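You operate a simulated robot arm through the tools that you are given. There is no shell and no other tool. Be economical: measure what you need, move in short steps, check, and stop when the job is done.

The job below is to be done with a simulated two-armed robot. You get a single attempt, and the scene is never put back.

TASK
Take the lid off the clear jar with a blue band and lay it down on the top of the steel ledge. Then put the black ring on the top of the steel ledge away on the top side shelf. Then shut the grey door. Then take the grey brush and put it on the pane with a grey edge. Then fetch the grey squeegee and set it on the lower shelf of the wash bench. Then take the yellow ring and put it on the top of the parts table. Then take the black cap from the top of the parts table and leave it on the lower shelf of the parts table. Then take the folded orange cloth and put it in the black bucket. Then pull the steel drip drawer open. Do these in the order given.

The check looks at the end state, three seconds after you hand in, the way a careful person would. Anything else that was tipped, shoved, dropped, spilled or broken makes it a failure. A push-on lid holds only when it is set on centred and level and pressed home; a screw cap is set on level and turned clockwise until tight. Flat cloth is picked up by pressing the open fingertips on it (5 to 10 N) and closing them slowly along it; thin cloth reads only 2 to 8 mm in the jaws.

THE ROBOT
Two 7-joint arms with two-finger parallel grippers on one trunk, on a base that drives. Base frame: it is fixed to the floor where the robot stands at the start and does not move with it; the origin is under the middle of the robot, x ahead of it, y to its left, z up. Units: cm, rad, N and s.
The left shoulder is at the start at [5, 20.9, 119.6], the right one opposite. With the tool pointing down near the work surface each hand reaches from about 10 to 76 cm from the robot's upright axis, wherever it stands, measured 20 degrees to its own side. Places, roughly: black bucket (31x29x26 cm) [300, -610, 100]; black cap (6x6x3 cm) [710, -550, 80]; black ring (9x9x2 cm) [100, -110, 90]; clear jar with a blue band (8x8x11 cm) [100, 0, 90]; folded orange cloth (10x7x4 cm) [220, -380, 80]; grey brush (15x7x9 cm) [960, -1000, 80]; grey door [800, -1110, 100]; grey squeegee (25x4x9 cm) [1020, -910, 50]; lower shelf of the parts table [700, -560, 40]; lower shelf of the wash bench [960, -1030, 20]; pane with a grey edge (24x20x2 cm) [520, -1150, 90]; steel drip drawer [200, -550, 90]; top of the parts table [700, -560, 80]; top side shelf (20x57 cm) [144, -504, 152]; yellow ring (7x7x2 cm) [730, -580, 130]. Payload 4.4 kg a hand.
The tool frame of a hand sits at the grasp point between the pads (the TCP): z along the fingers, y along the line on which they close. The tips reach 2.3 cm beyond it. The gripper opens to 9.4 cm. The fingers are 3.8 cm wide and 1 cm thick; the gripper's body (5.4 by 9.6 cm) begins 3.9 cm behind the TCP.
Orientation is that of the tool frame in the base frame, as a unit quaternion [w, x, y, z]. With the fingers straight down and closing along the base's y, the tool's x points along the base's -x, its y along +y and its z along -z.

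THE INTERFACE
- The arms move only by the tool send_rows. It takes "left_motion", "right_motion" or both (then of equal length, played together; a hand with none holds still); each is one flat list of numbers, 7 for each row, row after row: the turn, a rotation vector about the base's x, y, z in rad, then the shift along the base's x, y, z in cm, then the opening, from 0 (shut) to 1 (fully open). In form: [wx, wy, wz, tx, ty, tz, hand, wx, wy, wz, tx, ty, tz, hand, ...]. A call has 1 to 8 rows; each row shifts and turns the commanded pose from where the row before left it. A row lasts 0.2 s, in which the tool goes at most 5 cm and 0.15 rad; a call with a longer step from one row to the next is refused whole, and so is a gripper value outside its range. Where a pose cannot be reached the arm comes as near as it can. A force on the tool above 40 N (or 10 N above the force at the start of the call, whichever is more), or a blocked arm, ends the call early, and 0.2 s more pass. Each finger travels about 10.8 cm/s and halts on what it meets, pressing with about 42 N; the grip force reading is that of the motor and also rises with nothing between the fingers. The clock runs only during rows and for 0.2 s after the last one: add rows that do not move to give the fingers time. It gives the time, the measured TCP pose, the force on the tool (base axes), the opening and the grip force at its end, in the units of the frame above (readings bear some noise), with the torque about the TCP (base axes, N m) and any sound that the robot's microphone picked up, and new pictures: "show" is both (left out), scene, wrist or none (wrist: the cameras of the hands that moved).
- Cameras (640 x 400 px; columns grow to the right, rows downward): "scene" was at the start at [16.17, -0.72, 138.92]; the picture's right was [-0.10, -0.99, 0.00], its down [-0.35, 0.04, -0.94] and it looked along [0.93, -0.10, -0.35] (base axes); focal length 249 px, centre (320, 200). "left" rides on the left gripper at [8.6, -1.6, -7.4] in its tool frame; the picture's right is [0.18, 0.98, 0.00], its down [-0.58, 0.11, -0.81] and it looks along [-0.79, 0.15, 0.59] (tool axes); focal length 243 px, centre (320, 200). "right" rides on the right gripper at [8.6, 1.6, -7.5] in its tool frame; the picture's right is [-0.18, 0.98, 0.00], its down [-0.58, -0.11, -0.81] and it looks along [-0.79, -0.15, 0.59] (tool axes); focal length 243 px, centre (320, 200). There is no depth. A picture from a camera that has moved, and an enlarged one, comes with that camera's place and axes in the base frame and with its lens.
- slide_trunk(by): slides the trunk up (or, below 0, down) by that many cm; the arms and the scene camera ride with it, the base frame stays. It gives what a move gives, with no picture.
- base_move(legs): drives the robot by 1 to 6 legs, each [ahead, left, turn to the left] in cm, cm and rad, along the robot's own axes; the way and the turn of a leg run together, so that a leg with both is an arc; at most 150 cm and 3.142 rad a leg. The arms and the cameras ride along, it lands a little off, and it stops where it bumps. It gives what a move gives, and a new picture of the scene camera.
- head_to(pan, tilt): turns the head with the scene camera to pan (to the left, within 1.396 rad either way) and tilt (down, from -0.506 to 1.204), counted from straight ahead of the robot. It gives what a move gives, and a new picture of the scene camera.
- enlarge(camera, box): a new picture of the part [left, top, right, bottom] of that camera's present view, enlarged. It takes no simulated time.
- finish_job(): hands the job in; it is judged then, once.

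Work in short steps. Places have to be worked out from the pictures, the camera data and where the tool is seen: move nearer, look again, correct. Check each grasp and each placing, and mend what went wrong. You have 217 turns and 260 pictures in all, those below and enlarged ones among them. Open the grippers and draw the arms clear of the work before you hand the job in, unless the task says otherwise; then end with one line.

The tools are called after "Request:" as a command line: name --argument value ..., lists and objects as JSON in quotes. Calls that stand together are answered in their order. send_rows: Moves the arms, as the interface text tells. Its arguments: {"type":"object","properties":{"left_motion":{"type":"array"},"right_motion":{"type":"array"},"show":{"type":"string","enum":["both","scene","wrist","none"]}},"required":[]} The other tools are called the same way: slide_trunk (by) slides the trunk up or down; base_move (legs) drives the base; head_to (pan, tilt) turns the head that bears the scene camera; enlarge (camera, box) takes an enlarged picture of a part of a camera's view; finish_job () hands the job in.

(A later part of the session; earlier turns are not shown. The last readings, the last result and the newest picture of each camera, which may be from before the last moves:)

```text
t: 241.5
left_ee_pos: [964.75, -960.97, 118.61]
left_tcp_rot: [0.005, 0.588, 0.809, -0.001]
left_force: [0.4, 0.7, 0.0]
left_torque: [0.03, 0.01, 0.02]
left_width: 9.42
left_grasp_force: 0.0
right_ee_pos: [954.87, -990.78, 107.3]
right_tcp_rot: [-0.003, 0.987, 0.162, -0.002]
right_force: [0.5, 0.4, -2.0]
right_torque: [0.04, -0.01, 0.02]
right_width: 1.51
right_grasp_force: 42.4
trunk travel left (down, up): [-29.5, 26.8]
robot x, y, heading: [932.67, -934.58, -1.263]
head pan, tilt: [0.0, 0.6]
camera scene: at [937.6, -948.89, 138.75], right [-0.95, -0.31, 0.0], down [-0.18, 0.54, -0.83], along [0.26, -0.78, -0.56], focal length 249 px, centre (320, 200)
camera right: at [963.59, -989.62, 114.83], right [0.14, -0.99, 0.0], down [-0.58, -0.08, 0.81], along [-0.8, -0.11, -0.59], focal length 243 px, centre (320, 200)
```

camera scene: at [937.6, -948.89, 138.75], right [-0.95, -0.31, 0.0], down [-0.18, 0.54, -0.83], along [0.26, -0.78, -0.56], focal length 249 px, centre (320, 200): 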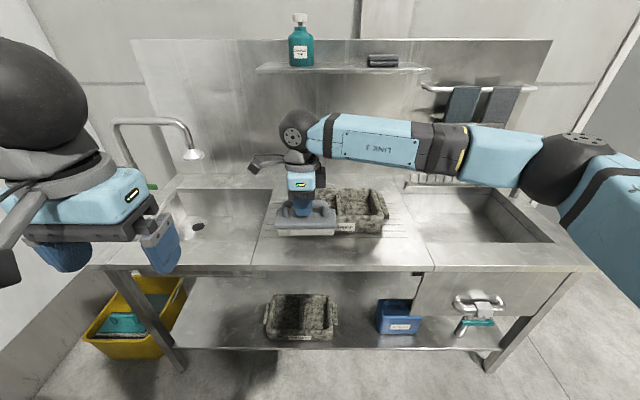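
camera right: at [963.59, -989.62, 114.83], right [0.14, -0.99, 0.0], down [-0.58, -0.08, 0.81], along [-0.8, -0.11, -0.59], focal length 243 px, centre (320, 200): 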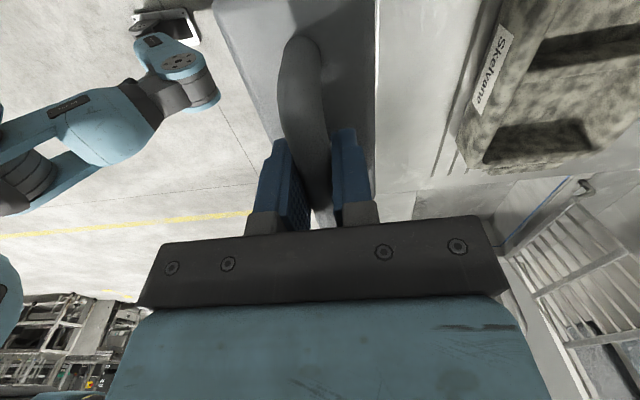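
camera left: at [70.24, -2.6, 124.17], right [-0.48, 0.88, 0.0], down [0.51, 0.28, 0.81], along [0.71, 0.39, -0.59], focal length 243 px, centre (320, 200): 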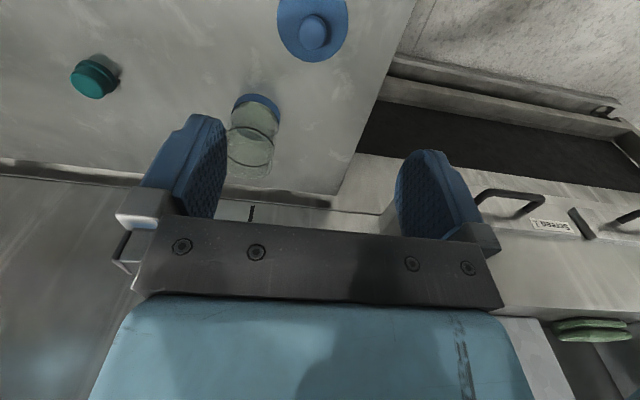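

Brush held securely. I back off and strafe right along the wall toward the pane (~[520,-1150]).

Request:
base_move --legs '[[-25, 0, 0.003], [0, -149, 0], [0, -149, 0]]'

Request:
head_to --pan -0.6 --tilt 0.3

```text
t: 269.0
left_ee_pos: [672.54, -1029.24, 118.5]
left_tcp_rot: [0.003, 0.592, 0.806, -0.001]
left_force: [-0.1, 0.2, 0.4]
left_torque: [0.03, 0.0, -0.02]
left_width: 9.41
left_grasp_force: 0.2
right_ee_pos: [662.17, -1059.18, 107.25]
right_tcp_rot: [-0.002, 0.988, 0.157, -0.001]
right_force: [0.5, -0.7, -2.1]
right_torque: [0.01, -0.02, 0.03]
right_width: 1.5
right_grasp_force: 42.6
trunk travel left (down, up): [-29.5, 26.8]
robot x, y, heading: [640.48, -1002.53, -1.266]
head pan, tilt: [0.0, 0.6]
camera scene: at [645.42, -1017.16, 138.73], right [-0.95, -0.3, 0.0], down [-0.17, 0.54, -0.82], along [0.25, -0.79, -0.57], focal length 249 px, centre (320, 200)
```

scene: 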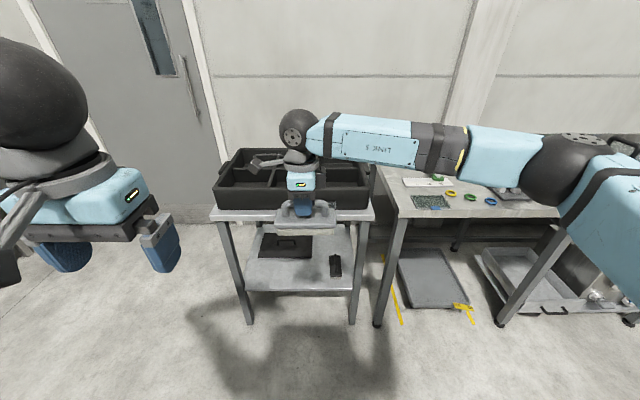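

```text
t: 270.0
left_ee_pos: [672.62, -1029.33, 118.52]
left_tcp_rot: [0.003, 0.592, 0.806, -0.001]
left_force: [-0.1, -0.3, -0.4]
left_torque: [-0.01, -0.02, 0.01]
left_width: 9.39
left_grasp_force: 0.0
right_ee_pos: [662.3, -1059.18, 107.16]
right_tcp_rot: [-0.001, 0.987, 0.158, -0.001]
right_force: [-0.2, 0.8, -1.0]
right_torque: [0.01, 0.0, -0.02]
right_width: 1.5
right_grasp_force: 41.4
trunk travel left (down, up): [-29.5, 26.8]
robot x, y, heading: [640.53, -1002.71, -1.257]
head pan, tilt: [-0.6, 0.3]
camera scene: at [640.06, -1017.68, 141.48], right [-0.96, 0.29, 0.0], down [0.09, 0.28, -0.96], along [-0.28, -0.91, -0.3], focal length 249 px, centre (320, 200)
```

scene: 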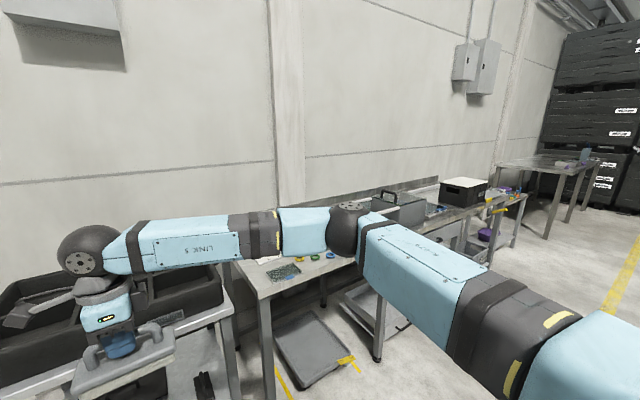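

I continue 140 cm right, a bit further back.

Request:
base_move --legs '[[-10, -140, 0]]'

Request:
head_to --pan 0 --tilt 0.5

```text
t: 282.5
left_ee_pos: [536.21, -1062.28, 118.49]
left_tcp_rot: [0.004, 0.591, 0.807, -0.001]
left_force: [-0.3, -0.1, 0.7]
left_torque: [-0.01, 0.05, 0.02]
left_width: 9.4
left_grasp_force: 0.0
right_ee_pos: [526.07, -1092.14, 107.26]
right_tcp_rot: [-0.002, 0.987, 0.159, -0.001]
right_force: [-0.2, 0.1, -1.7]
right_torque: [0.01, -0.02, -0.01]
right_width: 1.48
right_grasp_force: 41.7
trunk travel left (down, up): [-29.5, 26.8]
robot x, y, heading: [504.15, -1035.73, -1.259]
head pan, tilt: [-0.6, 0.3]
camera scene: at [503.64, -1050.81, 141.48], right [-0.96, 0.28, 0.0], down [0.08, 0.28, -0.96], along [-0.27, -0.92, -0.3], focal length 249 px, centre (320, 200)
```

scene: 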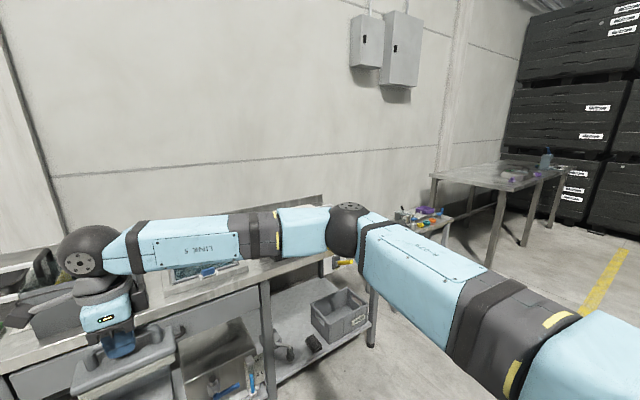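

```text
t: 283.5
left_ee_pos: [536.13, -1062.18, 118.46]
left_tcp_rot: [0.004, 0.591, 0.807, 0.0]
left_force: [-0.2, -0.7, 0.7]
left_torque: [-0.01, 0.0, 0.0]
left_width: 9.39
left_grasp_force: 0.0
right_ee_pos: [526.14, -1092.16, 107.27]
right_tcp_rot: [-0.002, 0.987, 0.16, -0.001]
right_force: [0.2, -0.1, -1.0]
right_torque: [0.01, -0.04, 0.03]
right_width: 1.51
right_grasp_force: 41.7
trunk travel left (down, up): [-29.5, 26.8]
robot x, y, heading: [504.27, -1035.49, -1.259]
head pan, tilt: [0.0, 0.499]
camera scene: at [509.09, -1050.52, 139.64], right [-0.95, -0.31, 0.0], down [-0.15, 0.46, -0.88], along [0.27, -0.84, -0.48], focal length 249 px, centre (320, 200)
```

scene: 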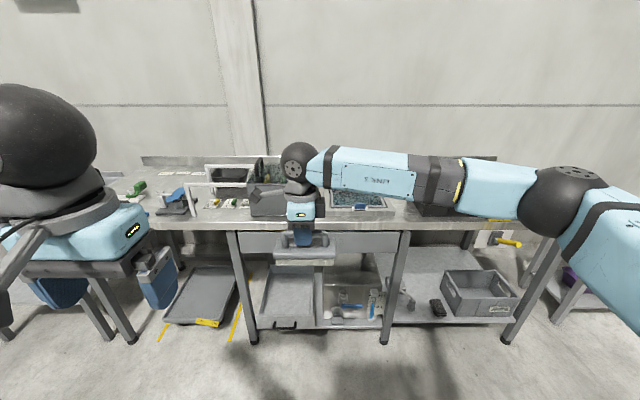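

I enlarge the table region to find the pane.

Request:
enlarge --camera "scene" --box '[150, 140, 450, 240]'

```text
2.13 times, centred on (300, 190) of scene
camera zoom: at [509.09, -1050.52, 139.64], right [-0.95, -0.31, 0.0], down [-0.15, 0.46, -0.88], along [0.27, -0.84, -0.48], focal length 531 px, centre (363, 221)
```

zoom: 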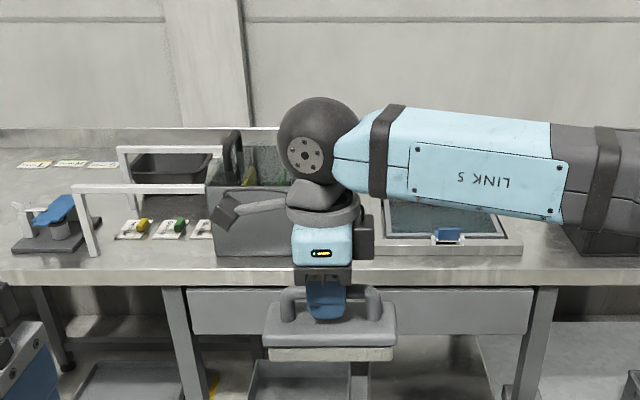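

The pane (framed glass with a small blue catch) lies at about n146,L-1247 → [520,-1143]. I raise the brush and drive up to the table.

Request:
send_rows --right_motion '[0, 0, 0, 0, 0, 4.5, 0, 0, 0, 0, 0, 0, 4.5, 0, 0, 0, 0, 0, 0, 4.5, 0, 0, 0, 0, 0, 0, 4.5, 0]' --show "none"

Request:
base_move --legs '[[30, -17, 0]]'

Request:
head_to --pan -0.15 --tilt 0.75

```text
t: 284.5
left_ee_pos: [536.19, -1062.08, 118.55]
left_tcp_rot: [0.004, 0.591, 0.807, -0.002]
left_force: [0.4, 0.1, 0.0]
left_torque: [0.02, 0.01, 0.0]
left_width: 9.38
left_grasp_force: 0.0
right_ee_pos: [525.95, -1091.96, 125.22]
right_tcp_rot: [-0.002, 0.987, 0.16, -0.001]
right_force: [0.0, 0.8, -2.0]
right_torque: [0.0, 0.0, -0.01]
right_width: 1.52
right_grasp_force: 41.6
trunk travel left (down, up): [-29.5, 26.8]
robot x, y, heading: [504.2, -1035.73, -1.263]
head pan, tilt: [0.0, 0.499]
```

```text
t: 286.7
left_ee_pos: [529.49, -1096.02, 118.51]
left_tcp_rot: [0.004, 0.589, 0.808, 0.0]
left_force: [-0.1, -0.4, -0.9]
left_torque: [0.03, 0.01, -0.01]
left_width: 9.4
left_grasp_force: 0.0
right_ee_pos: [519.17, -1125.89, 125.14]
right_tcp_rot: [-0.001, 0.987, 0.161, -0.002]
right_force: [0.2, -0.2, -2.0]
right_torque: [-0.04, -0.03, 0.0]
right_width: 1.54
right_grasp_force: 41.9
trunk travel left (down, up): [-29.5, 26.8]
robot x, y, heading: [497.35, -1069.72, -1.255]
head pan, tilt: [0.0, 0.499]
camera scene: at [502.34, -1084.31, 139.64], right [-0.95, -0.31, 0.0], down [-0.15, 0.46, -0.88], along [0.27, -0.84, -0.48], focal length 249 px, centre (320, 200)
```

scene: 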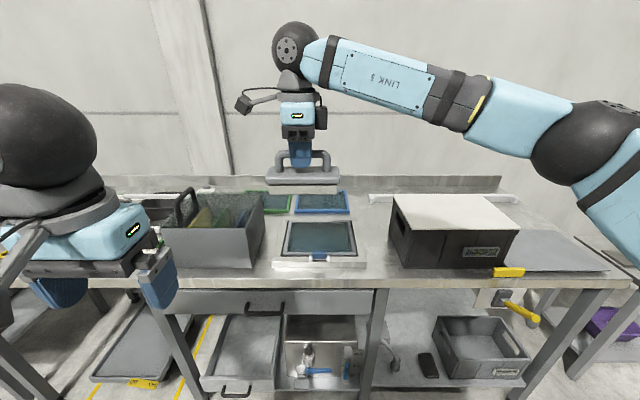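

```text
t: 287.5
left_ee_pos: [529.45, -1096.01, 118.55]
left_tcp_rot: [0.003, 0.59, 0.807, 0.0]
left_force: [0.3, -0.2, -0.4]
left_torque: [0.0, 0.0, 0.0]
left_width: 9.42
left_grasp_force: 0.0
right_ee_pos: [519.22, -1125.78, 125.2]
right_tcp_rot: [-0.002, 0.987, 0.16, -0.002]
right_force: [-0.2, -0.1, -1.1]
right_torque: [0.0, 0.02, 0.01]
right_width: 1.51
right_grasp_force: 42.2
trunk travel left (down, up): [-29.5, 26.8]
robot x, y, heading: [497.21, -1069.17, -1.258]
head pan, tilt: [-0.15, 0.75]
camera scene: at [500.89, -1083.81, 137.45], right [-0.99, -0.16, 0.0], down [-0.11, 0.67, -0.73], along [0.12, -0.72, -0.68], focal length 249 px, centre (320, 200)
```

scene: 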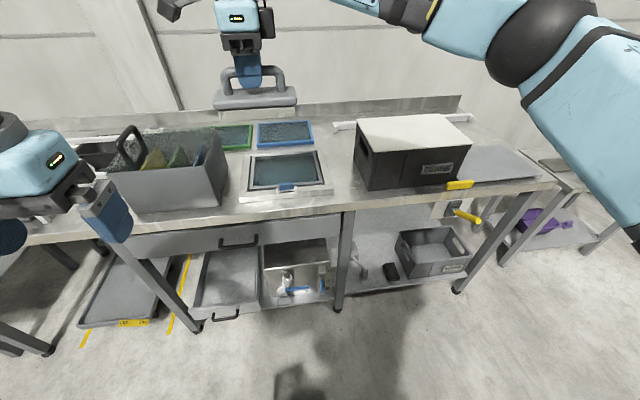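

Three panes are visible (green edge, blue edge, and one grey in front). I enlarge to be sure.

Request:
enlarge --camera "scene" --box '[200, 100, 360, 220]'

```text
3.33 times, centred on (280, 160) of scene
camera zoom: at [500.89, -1083.81, 137.45], right [-0.99, -0.16, 0.0], down [-0.11, 0.67, -0.73], along [0.12, -0.72, -0.68], focal length 830 px, centre (453, 333)
```

zoom: 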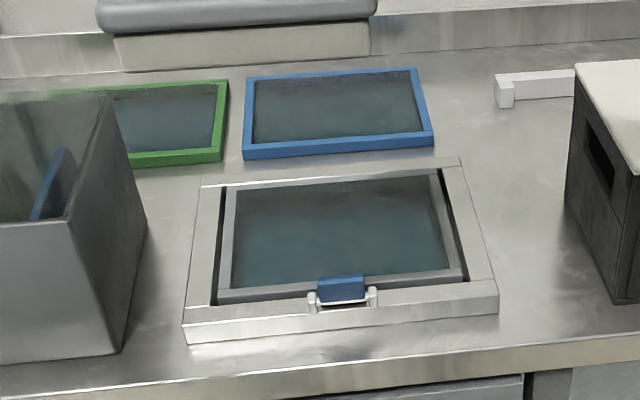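

The grey-edged pane in the front fixture is the target, centre about [522.3,-1146]. I raise the left hand (away from the grey box) and drive 22 cm nearer.

Request:
send_rows --left_motion '[0, 0, 0, 0, 0, 4.8, 1, 0, 0, 0, 0, 0, 4.8, 1, 0, 0, 0, 0, 0, 4.8, 1, 0, 0, 0, 0, 0, 4.8, 1]' --show "none"

Request:
base_move --legs '[[20, 2, 0]]'

```text
t: 288.5
left_ee_pos: [529.27, -1095.91, 137.85]
left_tcp_rot: [0.005, 0.591, 0.807, 0.0]
left_force: [-0.4, -0.5, 0.4]
left_torque: [0.0, -0.03, 0.04]
left_width: 9.37
left_grasp_force: 0.1
right_ee_pos: [519.13, -1125.83, 125.31]
right_tcp_rot: [-0.001, 0.987, 0.16, 0.0]
right_force: [0.0, 0.4, -0.9]
right_torque: [0.04, -0.01, -0.01]
right_width: 1.51
right_grasp_force: 42.0
trunk travel left (down, up): [-29.5, 26.8]
robot x, y, heading: [497.36, -1069.16, -1.257]
head pan, tilt: [-0.15, 0.75]
```

```text
t: 290.1
left_ee_pos: [537.48, -1114.42, 137.81]
left_tcp_rot: [0.005, 0.591, 0.806, -0.001]
left_force: [-0.2, -0.3, 0.4]
left_torque: [0.0, -0.03, 0.02]
left_width: 9.4
left_grasp_force: 0.1
right_ee_pos: [527.16, -1144.32, 125.23]
right_tcp_rot: [-0.001, 0.987, 0.16, -0.001]
right_force: [0.0, -0.3, -1.2]
right_torque: [-0.01, 0.0, -0.01]
right_width: 1.5
right_grasp_force: 41.8
trunk travel left (down, up): [-29.5, 26.8]
robot x, y, heading: [505.41, -1087.95, -1.262]
head pan, tilt: [-0.15, 0.75]
camera scene: at [508.9, -1102.22, 137.45], right [-0.99, -0.16, 0.0], down [-0.11, 0.67, -0.73], along [0.12, -0.72, -0.68], focal length 249 px, centre (320, 200)
```

scene: 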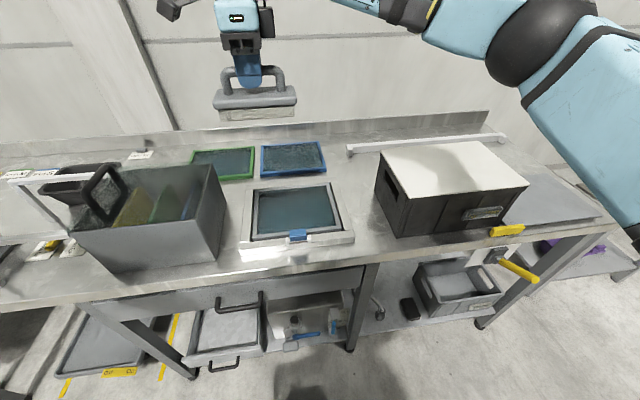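

Pane centre about [523.2,-1147]. I shift the brush over it and lower to z 105 to check.

Request:
send_rows --right_motion '[0, 0, 0, -2, -1.35, 0, 0, 0, 0, 0, -2, -1.35, 0, 0, 0, 0, 0, 0, 0, -4.8, 0, 0, 0, 0, 0, 0, -4.8, 0, 0, 0, 0, 0, 0, -4.8, 0, 0, 0, 0, 0, 0, -4.8, 0, 0, 0, 0, 0, 0, 0, 0]' --show "scene"

Request:
enlarge --camera "scene" --box '[200, 120, 380, 260]'

```text
t: 291.7
left_ee_pos: [537.37, -1114.36, 137.74]
left_tcp_rot: [0.004, 0.591, 0.806, -0.002]
left_force: [0.6, -0.1, 0.6]
left_torque: [0.0, 0.01, 0.0]
left_width: 9.37
left_grasp_force: 0.1
right_ee_pos: [523.19, -1146.99, 106.06]
right_tcp_rot: [-0.002, 0.987, 0.159, 0.0]
right_force: [-0.3, 0.5, -0.5]
right_torque: [0.0, -0.02, 0.01]
right_width: 1.52
right_grasp_force: 42.6
trunk travel left (down, up): [-29.5, 26.8]
robot x, y, heading: [504.89, -1088.07, -1.253]
head pan, tilt: [-0.15, 0.75]
camera scene: at [508.9, -1102.16, 137.46], right [-0.99, -0.16, 0.0], down [-0.11, 0.67, -0.73], along [0.12, -0.72, -0.68], focal length 249 px, centre (320, 200)
```

scene: 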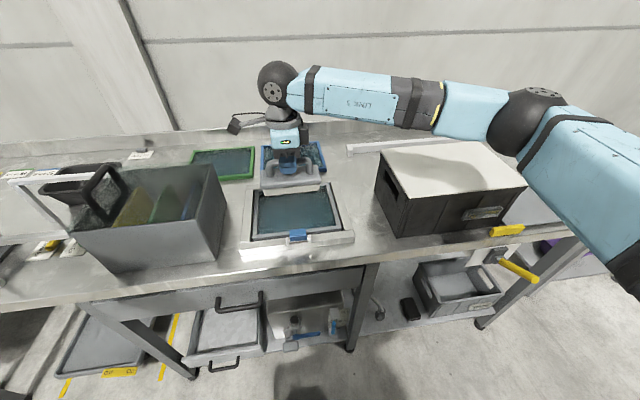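

```text
2.86 times, centred on (290, 190) of scene
camera zoom: at [508.9, -1102.16, 137.46], right [-0.99, -0.16, 0.0], down [-0.11, 0.67, -0.73], along [0.12, -0.72, -0.68], focal length 712 px, centre (406, 229)
```

zoom: 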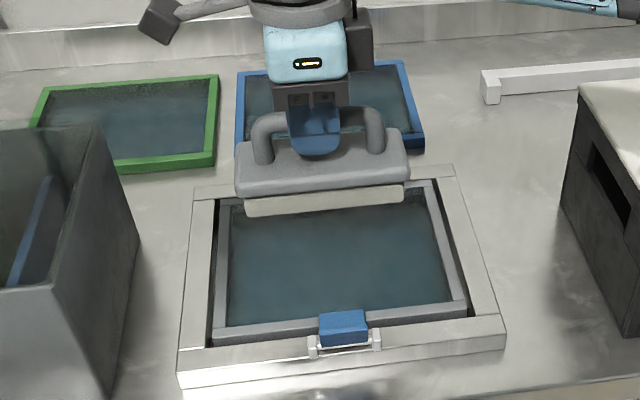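

It will land centrally on the glass. I lower and feel for contact.

Request:
send_rows --right_motion '[0, 0, 0, 0, 0, -3, 0, 0, 0, 0, 0, 0, -2, 0, 0, 0, 0, 0, 0, -0.6, 0, 0, 0, 0, 0, 0, -0.5, 0, 0, 0, 0, 0, 0, -0.4, 0, 0, 0, 0, 0, 0, -0.3, 0]' --show "none"

```text
t: 293.1
left_ee_pos: [537.47, -1114.48, 137.78]
left_tcp_rot: [0.005, 0.592, 0.806, -0.001]
left_force: [-0.5, -0.5, -0.4]
left_torque: [0.0, -0.01, -0.01]
left_width: 9.39
left_grasp_force: 0.0
right_ee_pos: [523.11, -1147.0, 99.13]
right_tcp_rot: [-0.002, 0.987, 0.16, -0.001]
right_force: [0.2, -0.3, -2.2]
right_torque: [0.0, 0.0, -0.02]
right_width: 1.52
right_grasp_force: 41.7
trunk travel left (down, up): [-29.5, 26.8]
robot x, y, heading: [504.94, -1087.79, -1.261]
head pan, tilt: [-0.15, 0.75]
```

Request:
send_rows --right_motion '[0, 0, 0, 0, 0, -0.4, 0, 0, 0, 0, 0, 0, -0.4, 0, 0, 0, 0, 0, 0, -0.3, 0]' --show "scene"

Request:
enlarge --camera "scene" --box '[220, 140, 360, 260]'

```text
t: 293.9
left_ee_pos: [537.39, -1114.4, 137.73]
left_tcp_rot: [0.005, 0.591, 0.807, 0.0]
left_force: [0.4, -1.1, -0.8]
left_torque: [0.01, -0.03, 0.01]
left_width: 9.4
left_grasp_force: 0.0
right_ee_pos: [523.24, -1147.05, 98.16]
right_tcp_rot: [-0.002, 0.987, 0.16, -0.001]
right_force: [-0.3, 0.3, -1.4]
right_torque: [0.01, -0.01, 0.01]
right_width: 1.51
right_grasp_force: 41.8
trunk travel left (down, up): [-29.5, 26.8]
robot x, y, heading: [504.99, -1087.71, -1.255]
head pan, tilt: [-0.15, 0.75]
camera scene: at [508.9, -1102.23, 137.45], right [-0.99, -0.16, 0.0], down [-0.11, 0.67, -0.73], along [0.12, -0.72, -0.68], focal length 249 px, centre (320, 200)
```

scene: 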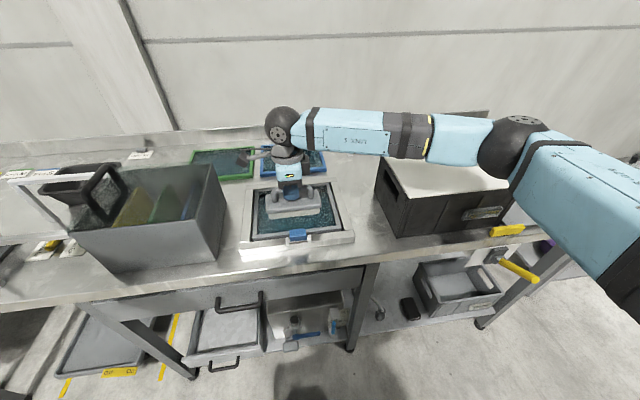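

```text
3.33 times, centred on (290, 200) of scene
camera zoom: at [508.9, -1102.23, 137.45], right [-0.99, -0.16, 0.0], down [-0.11, 0.67, -0.73], along [0.12, -0.72, -0.68], focal length 830 px, centre (420, 200)
```

zoom: 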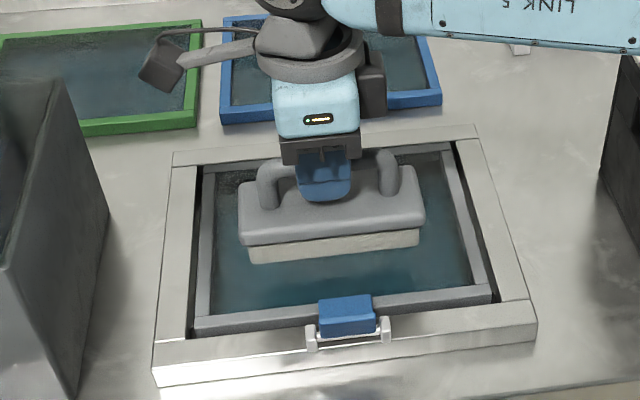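

Still hovering slightly. I lower on in small steps.

Request:
send_rows --right_motion '[0, 0, 0, 0, 0, -0.4, 0, 0, 0, 0, 0, 0, -0.4, 0, 0, 0, 0, 0, 0, -0.4, 0, 0, 0, 0, 0, 0, -0.3, 0]' --show "none"

```text
t: 294.9
left_ee_pos: [537.51, -1114.53, 137.82]
left_tcp_rot: [0.005, 0.592, 0.806, 0.0]
left_force: [0.0, -0.6, 1.0]
left_torque: [-0.01, -0.06, 0.01]
left_width: 9.36
left_grasp_force: 0.1
right_ee_pos: [523.17, -1147.03, 96.57]
right_tcp_rot: [-0.002, 0.987, 0.159, -0.001]
right_force: [-0.2, 0.3, -1.8]
right_torque: [-0.02, 0.01, 0.01]
right_width: 1.49
right_grasp_force: 42.0
trunk travel left (down, up): [-29.5, 26.8]
robot x, y, heading: [505.31, -1087.93, -1.256]
head pan, tilt: [-0.15, 0.75]
```

Request:
send_rows --right_motion '[0, 0, 0, 0, 0, -0.4, 0, 0, 0, 0, 0, 0, -0.4, 0, 0, 0, 0, 0, 0, -0.3, 0]' --show "scene"

Request:
enlarge --camera "scene" --box '[220, 140, 360, 260]'

```text
t: 295.7
left_ee_pos: [537.52, -1114.56, 137.69]
left_tcp_rot: [0.005, 0.591, 0.807, -0.001]
left_force: [-0.8, -0.3, -0.2]
left_torque: [0.03, 0.0, 0.03]
left_width: 9.41
left_grasp_force: 0.1
right_ee_pos: [523.15, -1146.99, 95.5]
right_tcp_rot: [-0.001, 0.987, 0.159, -0.001]
right_force: [-0.4, 0.2, -1.7]
right_torque: [0.02, 0.0, -0.03]
right_width: 1.48
right_grasp_force: 42.0
trunk travel left (down, up): [-29.5, 26.8]
robot x, y, heading: [505.54, -1087.76, -1.257]
head pan, tilt: [-0.15, 0.75]
camera scene: at [508.9, -1102.23, 137.45], right [-0.99, -0.16, 0.0], down [-0.11, 0.67, -0.73], along [0.12, -0.72, -0.68], focal length 249 px, centre (320, 200)
```

scene: 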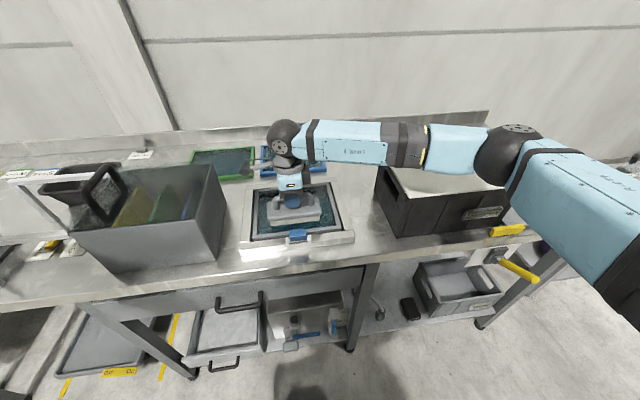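

```text
3.33 times, centred on (290, 200) of scene
camera zoom: at [508.9, -1102.23, 137.45], right [-0.99, -0.16, 0.0], down [-0.11, 0.67, -0.73], along [0.12, -0.72, -0.68], focal length 830 px, centre (420, 200)
```

zoom: 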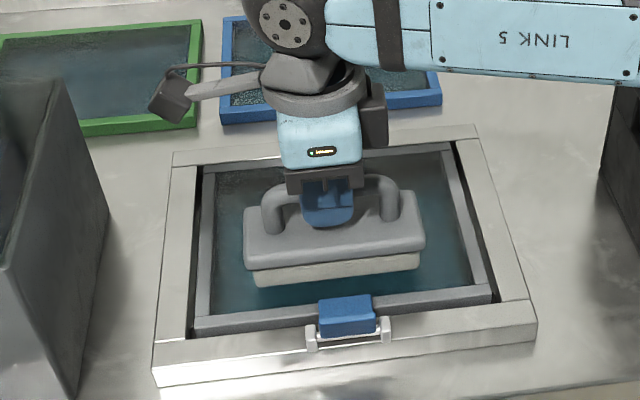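

The pane lies lower than assumed, so the brush should go ~3.3 cm further back. I shift and lower carefully.

Request:
send_rows --right_motion '[0, 0, 0, 0.5, -1.6, 0.5, 0, 0, 0, 0, 0.5, -1.55, 0, 0, 0, 0, 0, 0, 0, -0.5, 0, 0, 0, 0, 0, 0, -0.4, 0, 0, 0, 0, 0, 0, -0.4, 0, 0, 0, 0, 0, 0, -0.3, 0]' --show "scene"

Request:
enlarge --camera "scene" --box '[220, 140, 360, 260]'

```text
t: 297.1
left_ee_pos: [537.51, -1114.46, 137.76]
left_tcp_rot: [0.005, 0.591, 0.806, -0.001]
left_force: [1.8, -0.1, -0.2]
left_torque: [-0.02, -0.01, 0.0]
left_width: 9.43
left_grasp_force: 0.1
right_ee_pos: [524.17, -1150.1, 94.4]
right_tcp_rot: [-0.002, 0.987, 0.16, -0.001]
right_force: [0.6, 0.4, -1.6]
right_torque: [0.0, 0.02, -0.01]
right_width: 1.51
right_grasp_force: 42.2
trunk travel left (down, up): [-29.5, 26.8]
robot x, y, heading: [505.59, -1087.61, -1.261]
head pan, tilt: [-0.15, 0.75]
camera scene: at [508.9, -1102.23, 137.45], right [-0.99, -0.16, 0.0], down [-0.11, 0.67, -0.73], along [0.12, -0.72, -0.68], focal length 249 px, centre (320, 200)
```

scene: 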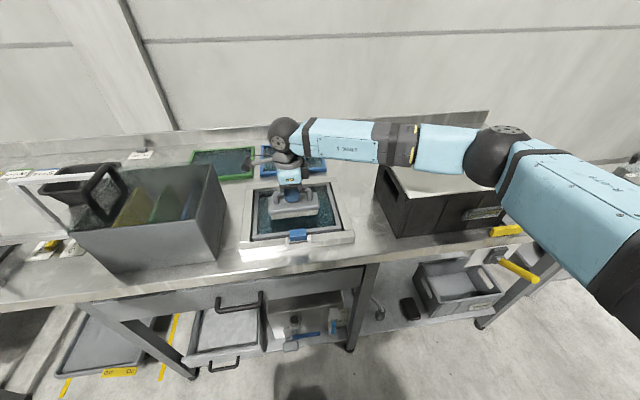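

```text
3.33 times, centred on (290, 200) of scene
camera zoom: at [508.9, -1102.23, 137.45], right [-0.99, -0.16, 0.0], down [-0.11, 0.67, -0.73], along [0.12, -0.72, -0.68], focal length 830 px, centre (420, 200)
```

zoom: 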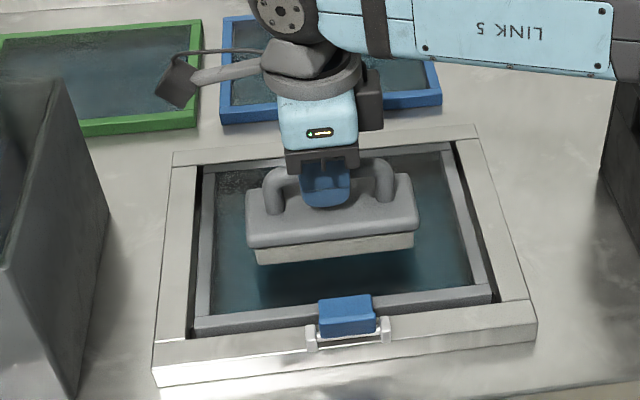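

A gap remains (shadow). Before lowering more I check the elbow against the white-topped box.

Request:
enlarge --camera "scene" --box '[340, 100, 560, 250]'

```text
2.67 times, centred on (450, 175) of scene
camera zoom: at [508.9, -1102.23, 137.45], right [-0.99, -0.16, 0.0], down [-0.11, 0.67, -0.73], along [0.12, -0.72, -0.68], focal length 664 px, centre (-27, 267)
```

zoom: 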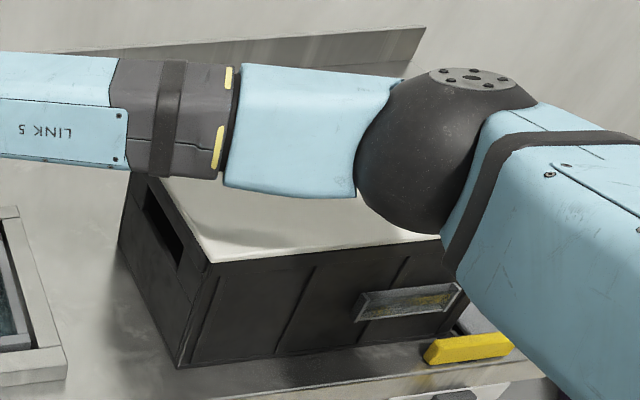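

The elbow clears the box by ~5 cm. I lower further in small steps.

Request:
send_rows --right_motion '[0, 0, 0, 0, 0, -0.4, 0, 0, 0, 0, 0, 0, -0.4, 0, 0, 0, 0, 0, 0, -0.3, 0, 0, 0, 0, 0, 0, -0.3, 0]' --show "none"

```text
t: 298.1
left_ee_pos: [537.42, -1114.18, 137.85]
left_tcp_rot: [0.005, 0.592, 0.806, -0.001]
left_force: [-0.1, 0.3, 0.5]
left_torque: [0.0, 0.01, 0.02]
left_width: 9.4
left_grasp_force: 0.0
right_ee_pos: [524.06, -1150.06, 93.39]
right_tcp_rot: [0.001, 0.987, 0.159, 0.0]
right_force: [2.0, -7.9, 33.6]
right_torque: [0.05, -0.12, -0.02]
right_width: 1.53
right_grasp_force: 42.2
trunk travel left (down, up): [-29.5, 26.8]
robot x, y, heading: [505.32, -1087.79, -1.259]
head pan, tilt: [-0.15, 0.75]
```

Contact (33 N) at z 93.4. I ease off slightly, open, and rise.

Request:
send_rows --right_motion '[0, 0, 0, 0, 0, 0.25, 0, 0, 0, 0, 0, 0, 0, 0.3, 0, 0, 0, 0, 0, 0, 0.6, 0, 0, 0, 0, 0, 0, 0.6, 0, 0, 0, 0, 0, 3, 0.6, 0, 0, 0, 0, 0, 4, 0.6, 0, 0, 0, 0, 0, 4, 0.6, 0, 0, 0, 0, 0, 4, 0.6]' --show "scene"

Request:
enlarge --camera "scene" --box '[220, 140, 360, 260]'

```text
t: 299.9
left_ee_pos: [537.43, -1114.41, 137.74]
left_tcp_rot: [0.004, 0.592, 0.806, 0.0]
left_force: [-1.0, -0.2, -0.2]
left_torque: [0.0, 0.01, -0.02]
left_width: 9.43
left_grasp_force: 0.1
right_ee_pos: [524.21, -1150.2, 108.21]
right_tcp_rot: [-0.002, 0.987, 0.161, -0.001]
right_force: [0.7, -0.1, 0.4]
right_torque: [0.02, -0.03, -0.03]
right_width: 5.64
right_grasp_force: 0.1
trunk travel left (down, up): [-29.5, 26.8]
robot x, y, heading: [505.37, -1087.67, -1.259]
head pan, tilt: [-0.15, 0.75]
camera scene: at [508.89, -1102.13, 137.45], right [-0.99, -0.16, 0.0], down [-0.11, 0.67, -0.73], along [0.12, -0.72, -0.68], focal length 249 px, centre (320, 200)
```

scene: 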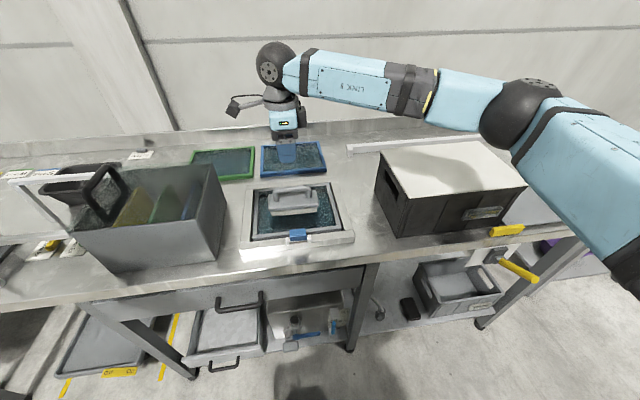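

```text
3.33 times, centred on (290, 200) of scene
camera zoom: at [508.89, -1102.13, 137.45], right [-0.99, -0.16, 0.0], down [-0.11, 0.67, -0.73], along [0.12, -0.72, -0.68], focal length 830 px, centre (420, 200)
```

zoom: 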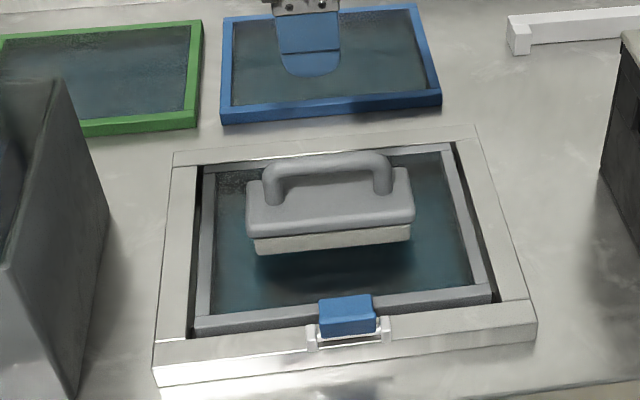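

Brush is released and seems to rest on the glass with its reflection below. I retract the hand and view again to be sure it is resting stably.

Request:
send_rows --right_motion '[0, 0, 0, -1, 3, 3.5, 0.6, 0, 0, 0, -1, 3, 3.5, 0.6, 0, 0, 0, -1, 3, 3.5, 0.6, 0, 0, 0, -1, 3, 3.5, 0.6]' --show "wrist"

Request:
enlarge --camera "scene" --box '[220, 140, 360, 260]'

```text
t: 300.9
left_ee_pos: [537.35, -1114.3, 137.93]
left_tcp_rot: [0.004, 0.591, 0.806, 0.0]
left_force: [0.2, -0.2, 0.0]
left_torque: [-0.01, 0.03, -0.05]
left_width: 9.39
left_grasp_force: 0.1
right_ee_pos: [520.14, -1138.07, 122.32]
right_tcp_rot: [0.0, 0.987, 0.16, -0.002]
right_force: [-0.2, 0.4, -0.1]
right_torque: [-0.03, 0.0, -0.01]
right_width: 5.62
right_grasp_force: 0.0
trunk travel left (down, up): [-29.5, 26.8]
robot x, y, heading: [505.67, -1087.76, -1.259]
head pan, tilt: [-0.15, 0.75]
camera right: at [528.99, -1136.93, 129.86], right [0.14, -0.99, 0.0], down [-0.58, -0.08, 0.81], along [-0.8, -0.11, -0.59], focal length 243 px, centre (320, 200)
```

right: 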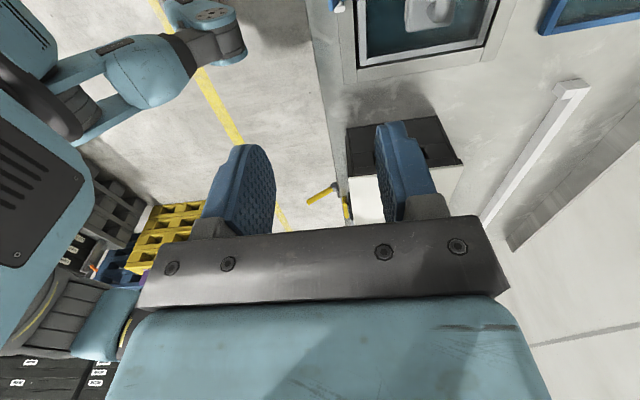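

```text
3.33 times, centred on (290, 200) of scene
camera zoom: at [508.87, -1102.07, 137.46], right [-0.99, -0.16, 0.0], down [-0.11, 0.67, -0.73], along [0.12, -0.72, -0.68], focal length 830 px, centre (420, 200)
```

zoom: 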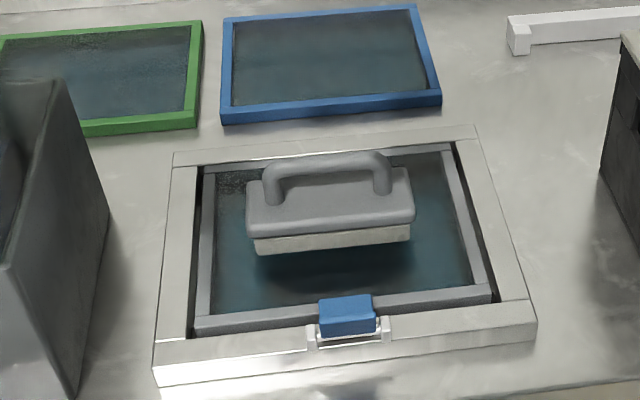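

The brush sits on the glass (shadow falls on the tray beneath). Next the squeegee near [1020,-910]; I back off and strafe left along the wall again.

Request:
base_move --legs '[[-50, 0, 0], [0, 149, 0], [0, 149, 0], [0, 130, 0]]'

Request:
head_to --pan 0.7 --tilt 0.5

```text
t: 340.6
left_ee_pos: [928.55, -937.55, 137.82]
left_tcp_rot: [0.005, 0.596, 0.803, 0.0]
left_force: [-0.3, 0.2, -0.2]
left_torque: [0.0, 0.03, -0.02]
left_width: 9.4
left_grasp_force: 0.1
right_ee_pos: [911.01, -961.12, 122.32]
right_tcp_rot: [-0.002, 0.988, 0.153, -0.001]
right_force: [-0.2, -0.9, -0.1]
right_torque: [0.02, 0.03, 0.0]
right_width: 5.66
right_grasp_force: 0.1
trunk travel left (down, up): [-29.5, 26.8]
robot x, y, heading: [896.78, -910.52, -1.27]
head pan, tilt: [-0.15, 0.75]
camera scene: at [900.09, -924.94, 137.45], right [-0.99, -0.15, 0.0], down [-0.1, 0.67, -0.73], along [0.11, -0.72, -0.68], focal length 249 px, centre (320, 200)
```

scene: 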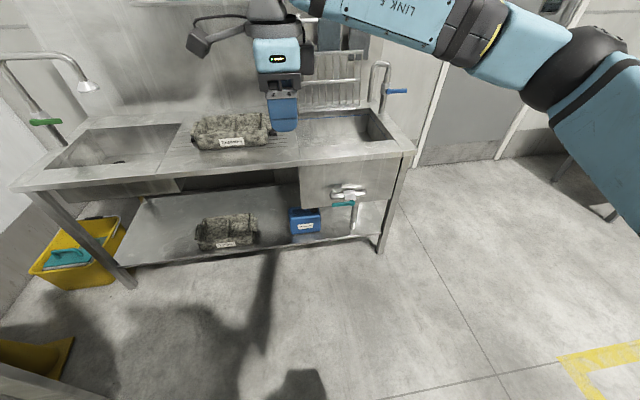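

```text
t: 341.8
left_ee_pos: [928.54, -937.6, 137.85]
left_tcp_rot: [0.004, 0.595, 0.804, -0.001]
left_force: [0.4, -0.6, 0.0]
left_torque: [-0.02, 0.0, 0.0]
left_width: 9.39
left_grasp_force: 0.1
right_ee_pos: [911.06, -960.95, 122.2]
right_tcp_rot: [-0.001, 0.988, 0.154, -0.001]
right_force: [-0.7, -0.2, 0.5]
right_torque: [0.01, 0.0, -0.02]
right_width: 5.65
right_grasp_force: 0.0
trunk travel left (down, up): [-29.5, 26.8]
robot x, y, heading: [896.62, -910.74, -1.275]
head pan, tilt: [0.7, 0.499]
camera scene: at [906.51, -921.68, 139.64], right [-0.54, -0.84, 0.0], down [-0.4, 0.26, -0.88], along [0.74, -0.48, -0.48], focal length 249 px, centre (320, 200)
```

scene: 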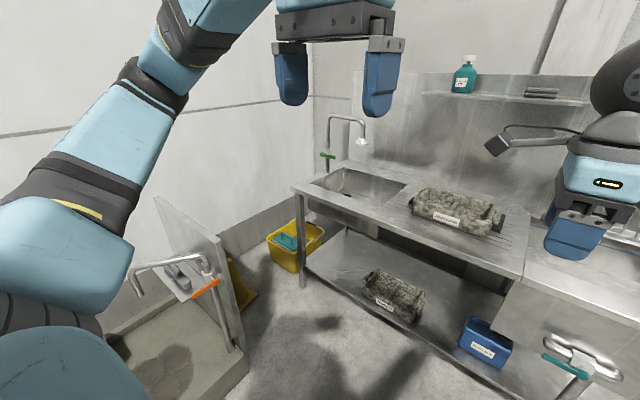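

The squeegee should be at about (174,275) by the basin's clear panel. I enlarge.

Request:
enlarge --camera "scene" --box '[110, 190, 270, 350]'

```text
2.50 times, centred on (190, 270) of scene
camera zoom: at [906.51, -921.68, 139.64], right [-0.54, -0.84, 0.0], down [-0.4, 0.26, -0.88], along [0.74, -0.48, -0.48], focal length 623 px, centre (645, 25)
```

zoom: 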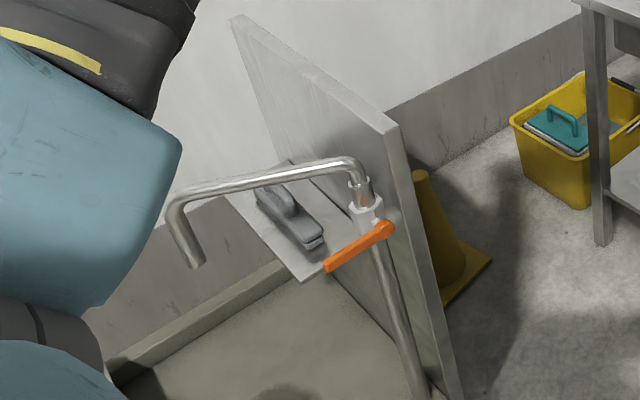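

It lies on a small shelf on the clear panel, beside the spout. I turn to face the basin (heading +0.31) and look.

Request:
base_move --legs '[[0, 0, 1.583]]'

Request:
head_to --pan 0 --tilt 0.65

```text
t: 346.0
left_ee_pos: [923.18, -878.25, 137.88]
left_tcp_rot: [0.004, -0.155, 0.988, 0.003]
left_force: [-0.8, 0.4, -0.2]
left_torque: [-0.01, 0.02, -0.03]
left_width: 9.4
left_grasp_force: 0.1
right_ee_pos: [946.91, -895.35, 122.28]
right_tcp_rot: [0.0, 0.583, 0.812, -0.002]
right_force: [1.0, 0.0, 0.1]
right_torque: [0.02, 0.01, 0.01]
right_width: 5.65
right_grasp_force: 0.0
trunk travel left (down, up): [-29.5, 26.8]
robot x, y, heading: [896.54, -910.63, 0.317]
head pan, tilt: [0.7, 0.499]
camera scene: at [908.08, -900.48, 139.64], right [0.85, -0.53, 0.0], down [-0.25, -0.41, -0.88], along [0.46, 0.75, -0.48], focal length 249 px, centre (320, 200)
```

scene: 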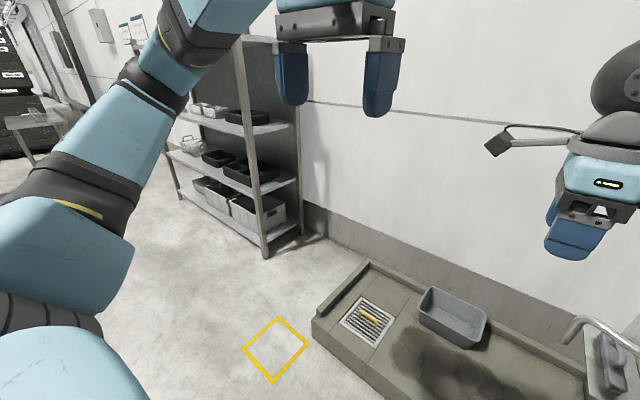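

```text
t: 347.1
left_ee_pos: [923.16, -878.21, 137.71]
left_tcp_rot: [0.004, -0.155, 0.988, 0.003]
left_force: [-0.6, 0.6, 0.2]
left_torque: [0.01, 0.01, -0.02]
left_width: 9.39
left_grasp_force: 0.1
right_ee_pos: [947.09, -895.28, 122.19]
right_tcp_rot: [0.0, 0.583, 0.812, -0.002]
right_force: [-0.4, 0.8, 0.2]
right_torque: [-0.01, -0.02, -0.01]
right_width: 5.65
right_grasp_force: 0.0
trunk travel left (down, up): [-29.5, 26.8]
robot x, y, heading: [896.72, -910.48, 0.317]
head pan, tilt: [0.0, 0.649]
camera scene: at [911.54, -905.51, 138.31], right [0.31, -0.95, 0.0], down [-0.57, -0.19, -0.8], along [0.76, 0.25, -0.6], focal length 249 px, centre (320, 200)
```

scene: 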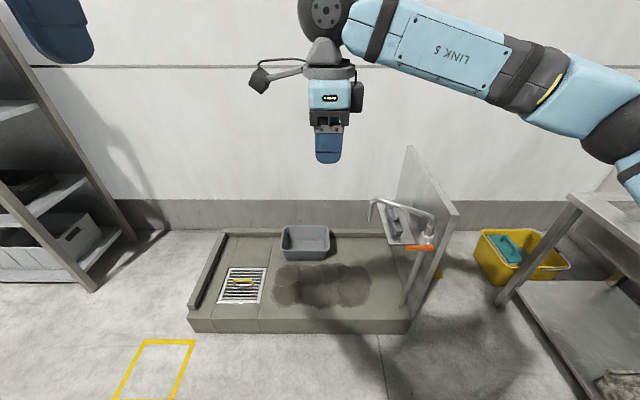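

I enlarge the panel area.

Request:
enlarge --camera "scene" --box '[350, 140, 480, 320]'

```text
2.22 times, centred on (415, 230) of scene
camera zoom: at [911.54, -905.51, 138.31], right [0.31, -0.95, 0.0], down [-0.57, -0.19, -0.8], along [0.76, 0.25, -0.6], focal length 554 px, centre (109, 133)
```

zoom: 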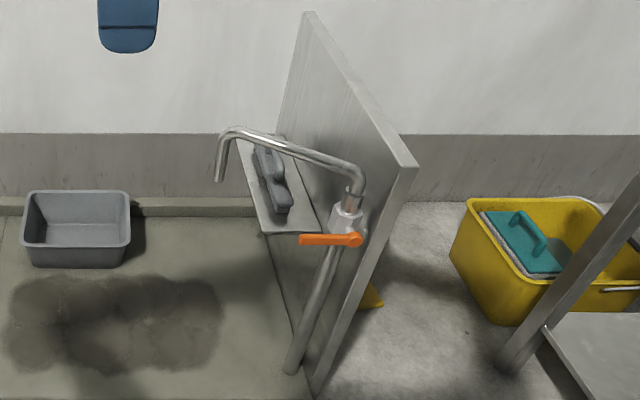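

Geometry (room frame): panel at L≈-1188 (n660+, top z≈81), squeegee on its shelf n≈679–704, L≈-1178, spout from (667,-1186) to (684,-1164) at z≈69. The left hand (forearm to the open side) is best, gripping toward the far end. I position the base at n≈622, L≈-1180.

Request:
base_move --legs '[[30, -40, -0.005]]'

Request:
head_to --pan 0.1 --tilt 0.9

```text
t: 351.2
left_ee_pos: [964.16, -907.8, 137.7]
left_tcp_rot: [0.004, -0.15, 0.989, 0.003]
left_force: [0.2, -0.5, 0.0]
left_torque: [-0.01, 0.0, -0.04]
left_width: 9.4
left_grasp_force: 0.0
right_ee_pos: [987.71, -925.25, 122.22]
right_tcp_rot: [0.0, 0.588, 0.809, -0.002]
right_force: [0.6, 0.6, 0.2]
right_torque: [0.02, -0.03, 0.0]
right_width: 5.63
right_grasp_force: 0.0
trunk travel left (down, up): [-29.5, 26.8]
robot x, y, heading: [937.51, -939.72, 0.303]
head pan, tilt: [0.0, 0.649]
camera scene: at [952.16, -934.93, 138.31], right [0.3, -0.95, 0.0], down [-0.58, -0.18, -0.8], along [0.76, 0.24, -0.6], focal length 249 px, centre (320, 200)
```

scene: 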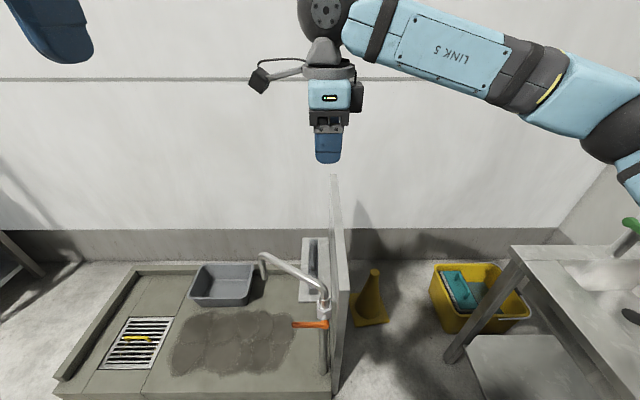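

```text
t: 351.9
left_ee_pos: [964.05, -907.77, 137.76]
left_tcp_rot: [0.003, -0.149, 0.989, 0.003]
left_force: [-0.1, -0.5, -0.6]
left_torque: [0.03, 0.01, 0.0]
left_width: 9.4
left_grasp_force: 0.0
right_ee_pos: [987.65, -925.26, 122.15]
right_tcp_rot: [-0.001, 0.587, 0.809, -0.003]
right_force: [-0.4, 0.9, 0.6]
right_torque: [-0.02, 0.0, 0.04]
right_width: 5.62
right_grasp_force: 0.1
trunk travel left (down, up): [-29.5, 26.8]
robot x, y, heading: [937.38, -939.97, 0.301]
head pan, tilt: [0.099, 0.901]
camera scene: at [950.83, -934.57, 136.26], right [0.39, -0.92, 0.0], down [-0.72, -0.31, -0.62], along [0.57, 0.24, -0.78], focal length 249 px, centre (320, 200)
```

scene: 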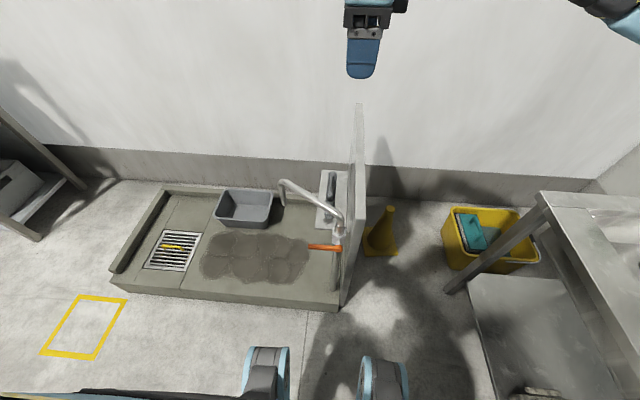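

Request:
enlarge --camera "scene" --box '[260, 150, 380, 270]'

```text
3.33 times, centred on (320, 210) of scene
camera zoom: at [950.83, -934.57, 136.26], right [0.39, -0.92, 0.0], down [-0.72, -0.31, -0.62], along [0.57, 0.24, -0.78], focal length 830 px, centre (320, 167)
```

zoom: 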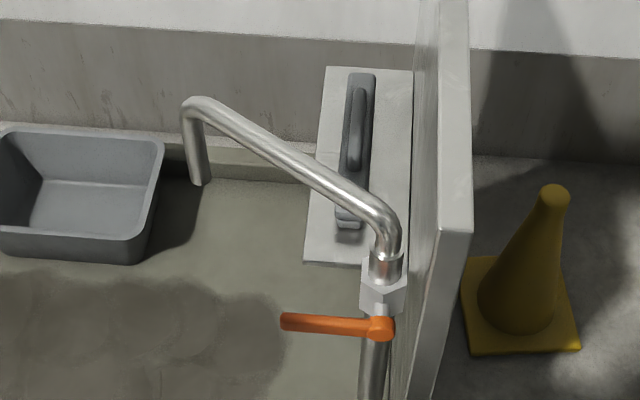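

I raise the trunk for a steeper forearm, move the right hand off to the right, and go 15 cm nearer.

Request:
send_rows --right_motion '[0, 0, 0, -1.85, -4.5, 0.5, 0.6, 0, 0, 0, -1.85, -4.5, 0.5, 0.6, 0, 0, 0, -1.85, -4.5, 0.5, 0.6, 0, 0, 0, -1.85, -4.5, 0.5, 0.6, 0, 0, 0, -1.85, -4.5, 0.5, 0.6, 0, 0, 0, -1.85, -4.5, 0.5, 0.6, 0, 0, 0, -1.85, -4.5, 0.5, 0.6]' --show "none"

Request:
slide_trunk --by 8

Request:
base_move --legs '[[16, 0, 0.01]]'

```text
t: 353.6
left_ee_pos: [964.0, -908.07, 137.91]
left_tcp_rot: [0.005, -0.149, 0.989, 0.003]
left_force: [-0.9, -1.7, 0.6]
left_torque: [0.05, -0.07, 0.02]
left_width: 9.39
left_grasp_force: 0.1
right_ee_pos: [974.65, -956.94, 125.68]
right_tcp_rot: [0.0, 0.588, 0.809, -0.001]
right_force: [0.0, 0.0, -0.5]
right_torque: [0.03, 0.0, 0.01]
right_width: 5.63
right_grasp_force: 0.1
trunk travel left (down, up): [-29.5, 26.8]
robot x, y, heading: [937.29, -939.99, 0.304]
head pan, tilt: [0.099, 0.901]
```

```text
t: 354.7
left_ee_pos: [964.06, -907.95, 145.81]
left_tcp_rot: [0.002, -0.149, 0.989, 0.003]
left_force: [-0.2, 0.1, 0.5]
left_torque: [0.02, 0.0, 0.0]
left_width: 9.4
left_grasp_force: 0.1
right_ee_pos: [974.85, -956.69, 133.69]
right_tcp_rot: [0.0, 0.588, 0.809, -0.002]
right_force: [-0.6, -0.7, 0.5]
right_torque: [-0.01, 0.01, 0.02]
right_width: 5.63
right_grasp_force: 0.0
trunk travel left (down, up): [-37.5, 18.8]
robot x, y, heading: [937.22, -939.78, 0.303]
head pan, tilt: [0.099, 0.901]
```

```text
t: 356.2
left_ee_pos: [977.98, -903.0, 145.57]
left_tcp_rot: [0.002, -0.153, 0.988, 0.002]
left_force: [0.1, -0.3, -0.1]
left_torque: [-0.01, 0.06, 0.01]
left_width: 9.39
left_grasp_force: 0.1
right_ee_pos: [989.04, -951.71, 133.59]
right_tcp_rot: [-0.001, 0.584, 0.812, -0.004]
right_force: [0.7, 0.2, 0.0]
right_torque: [-0.02, 0.04, -0.04]
right_width: 5.66
right_grasp_force: 0.0
trunk travel left (down, up): [-37.5, 18.8]
robot x, y, heading: [951.25, -935.26, 0.314]
head pan, tilt: [0.099, 0.901]
stopped in leg 1: the robot was blocked; the commanded pose is now the measured one
camera scene: at [964.94, -929.93, 144.2], right [0.4, -0.92, 0.0], down [-0.72, -0.32, -0.62], along [0.57, 0.25, -0.79], focal length 249 px, centre (320, 200)
```

scene: 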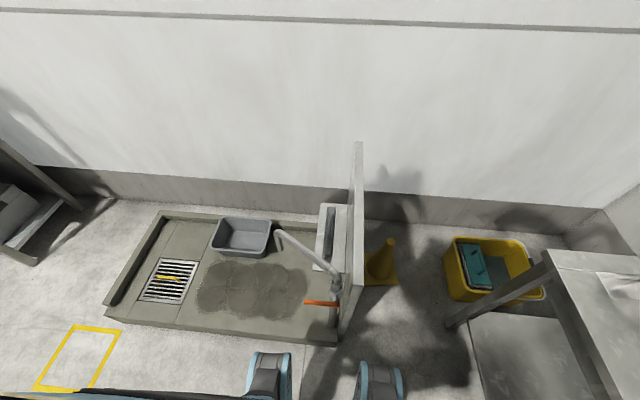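

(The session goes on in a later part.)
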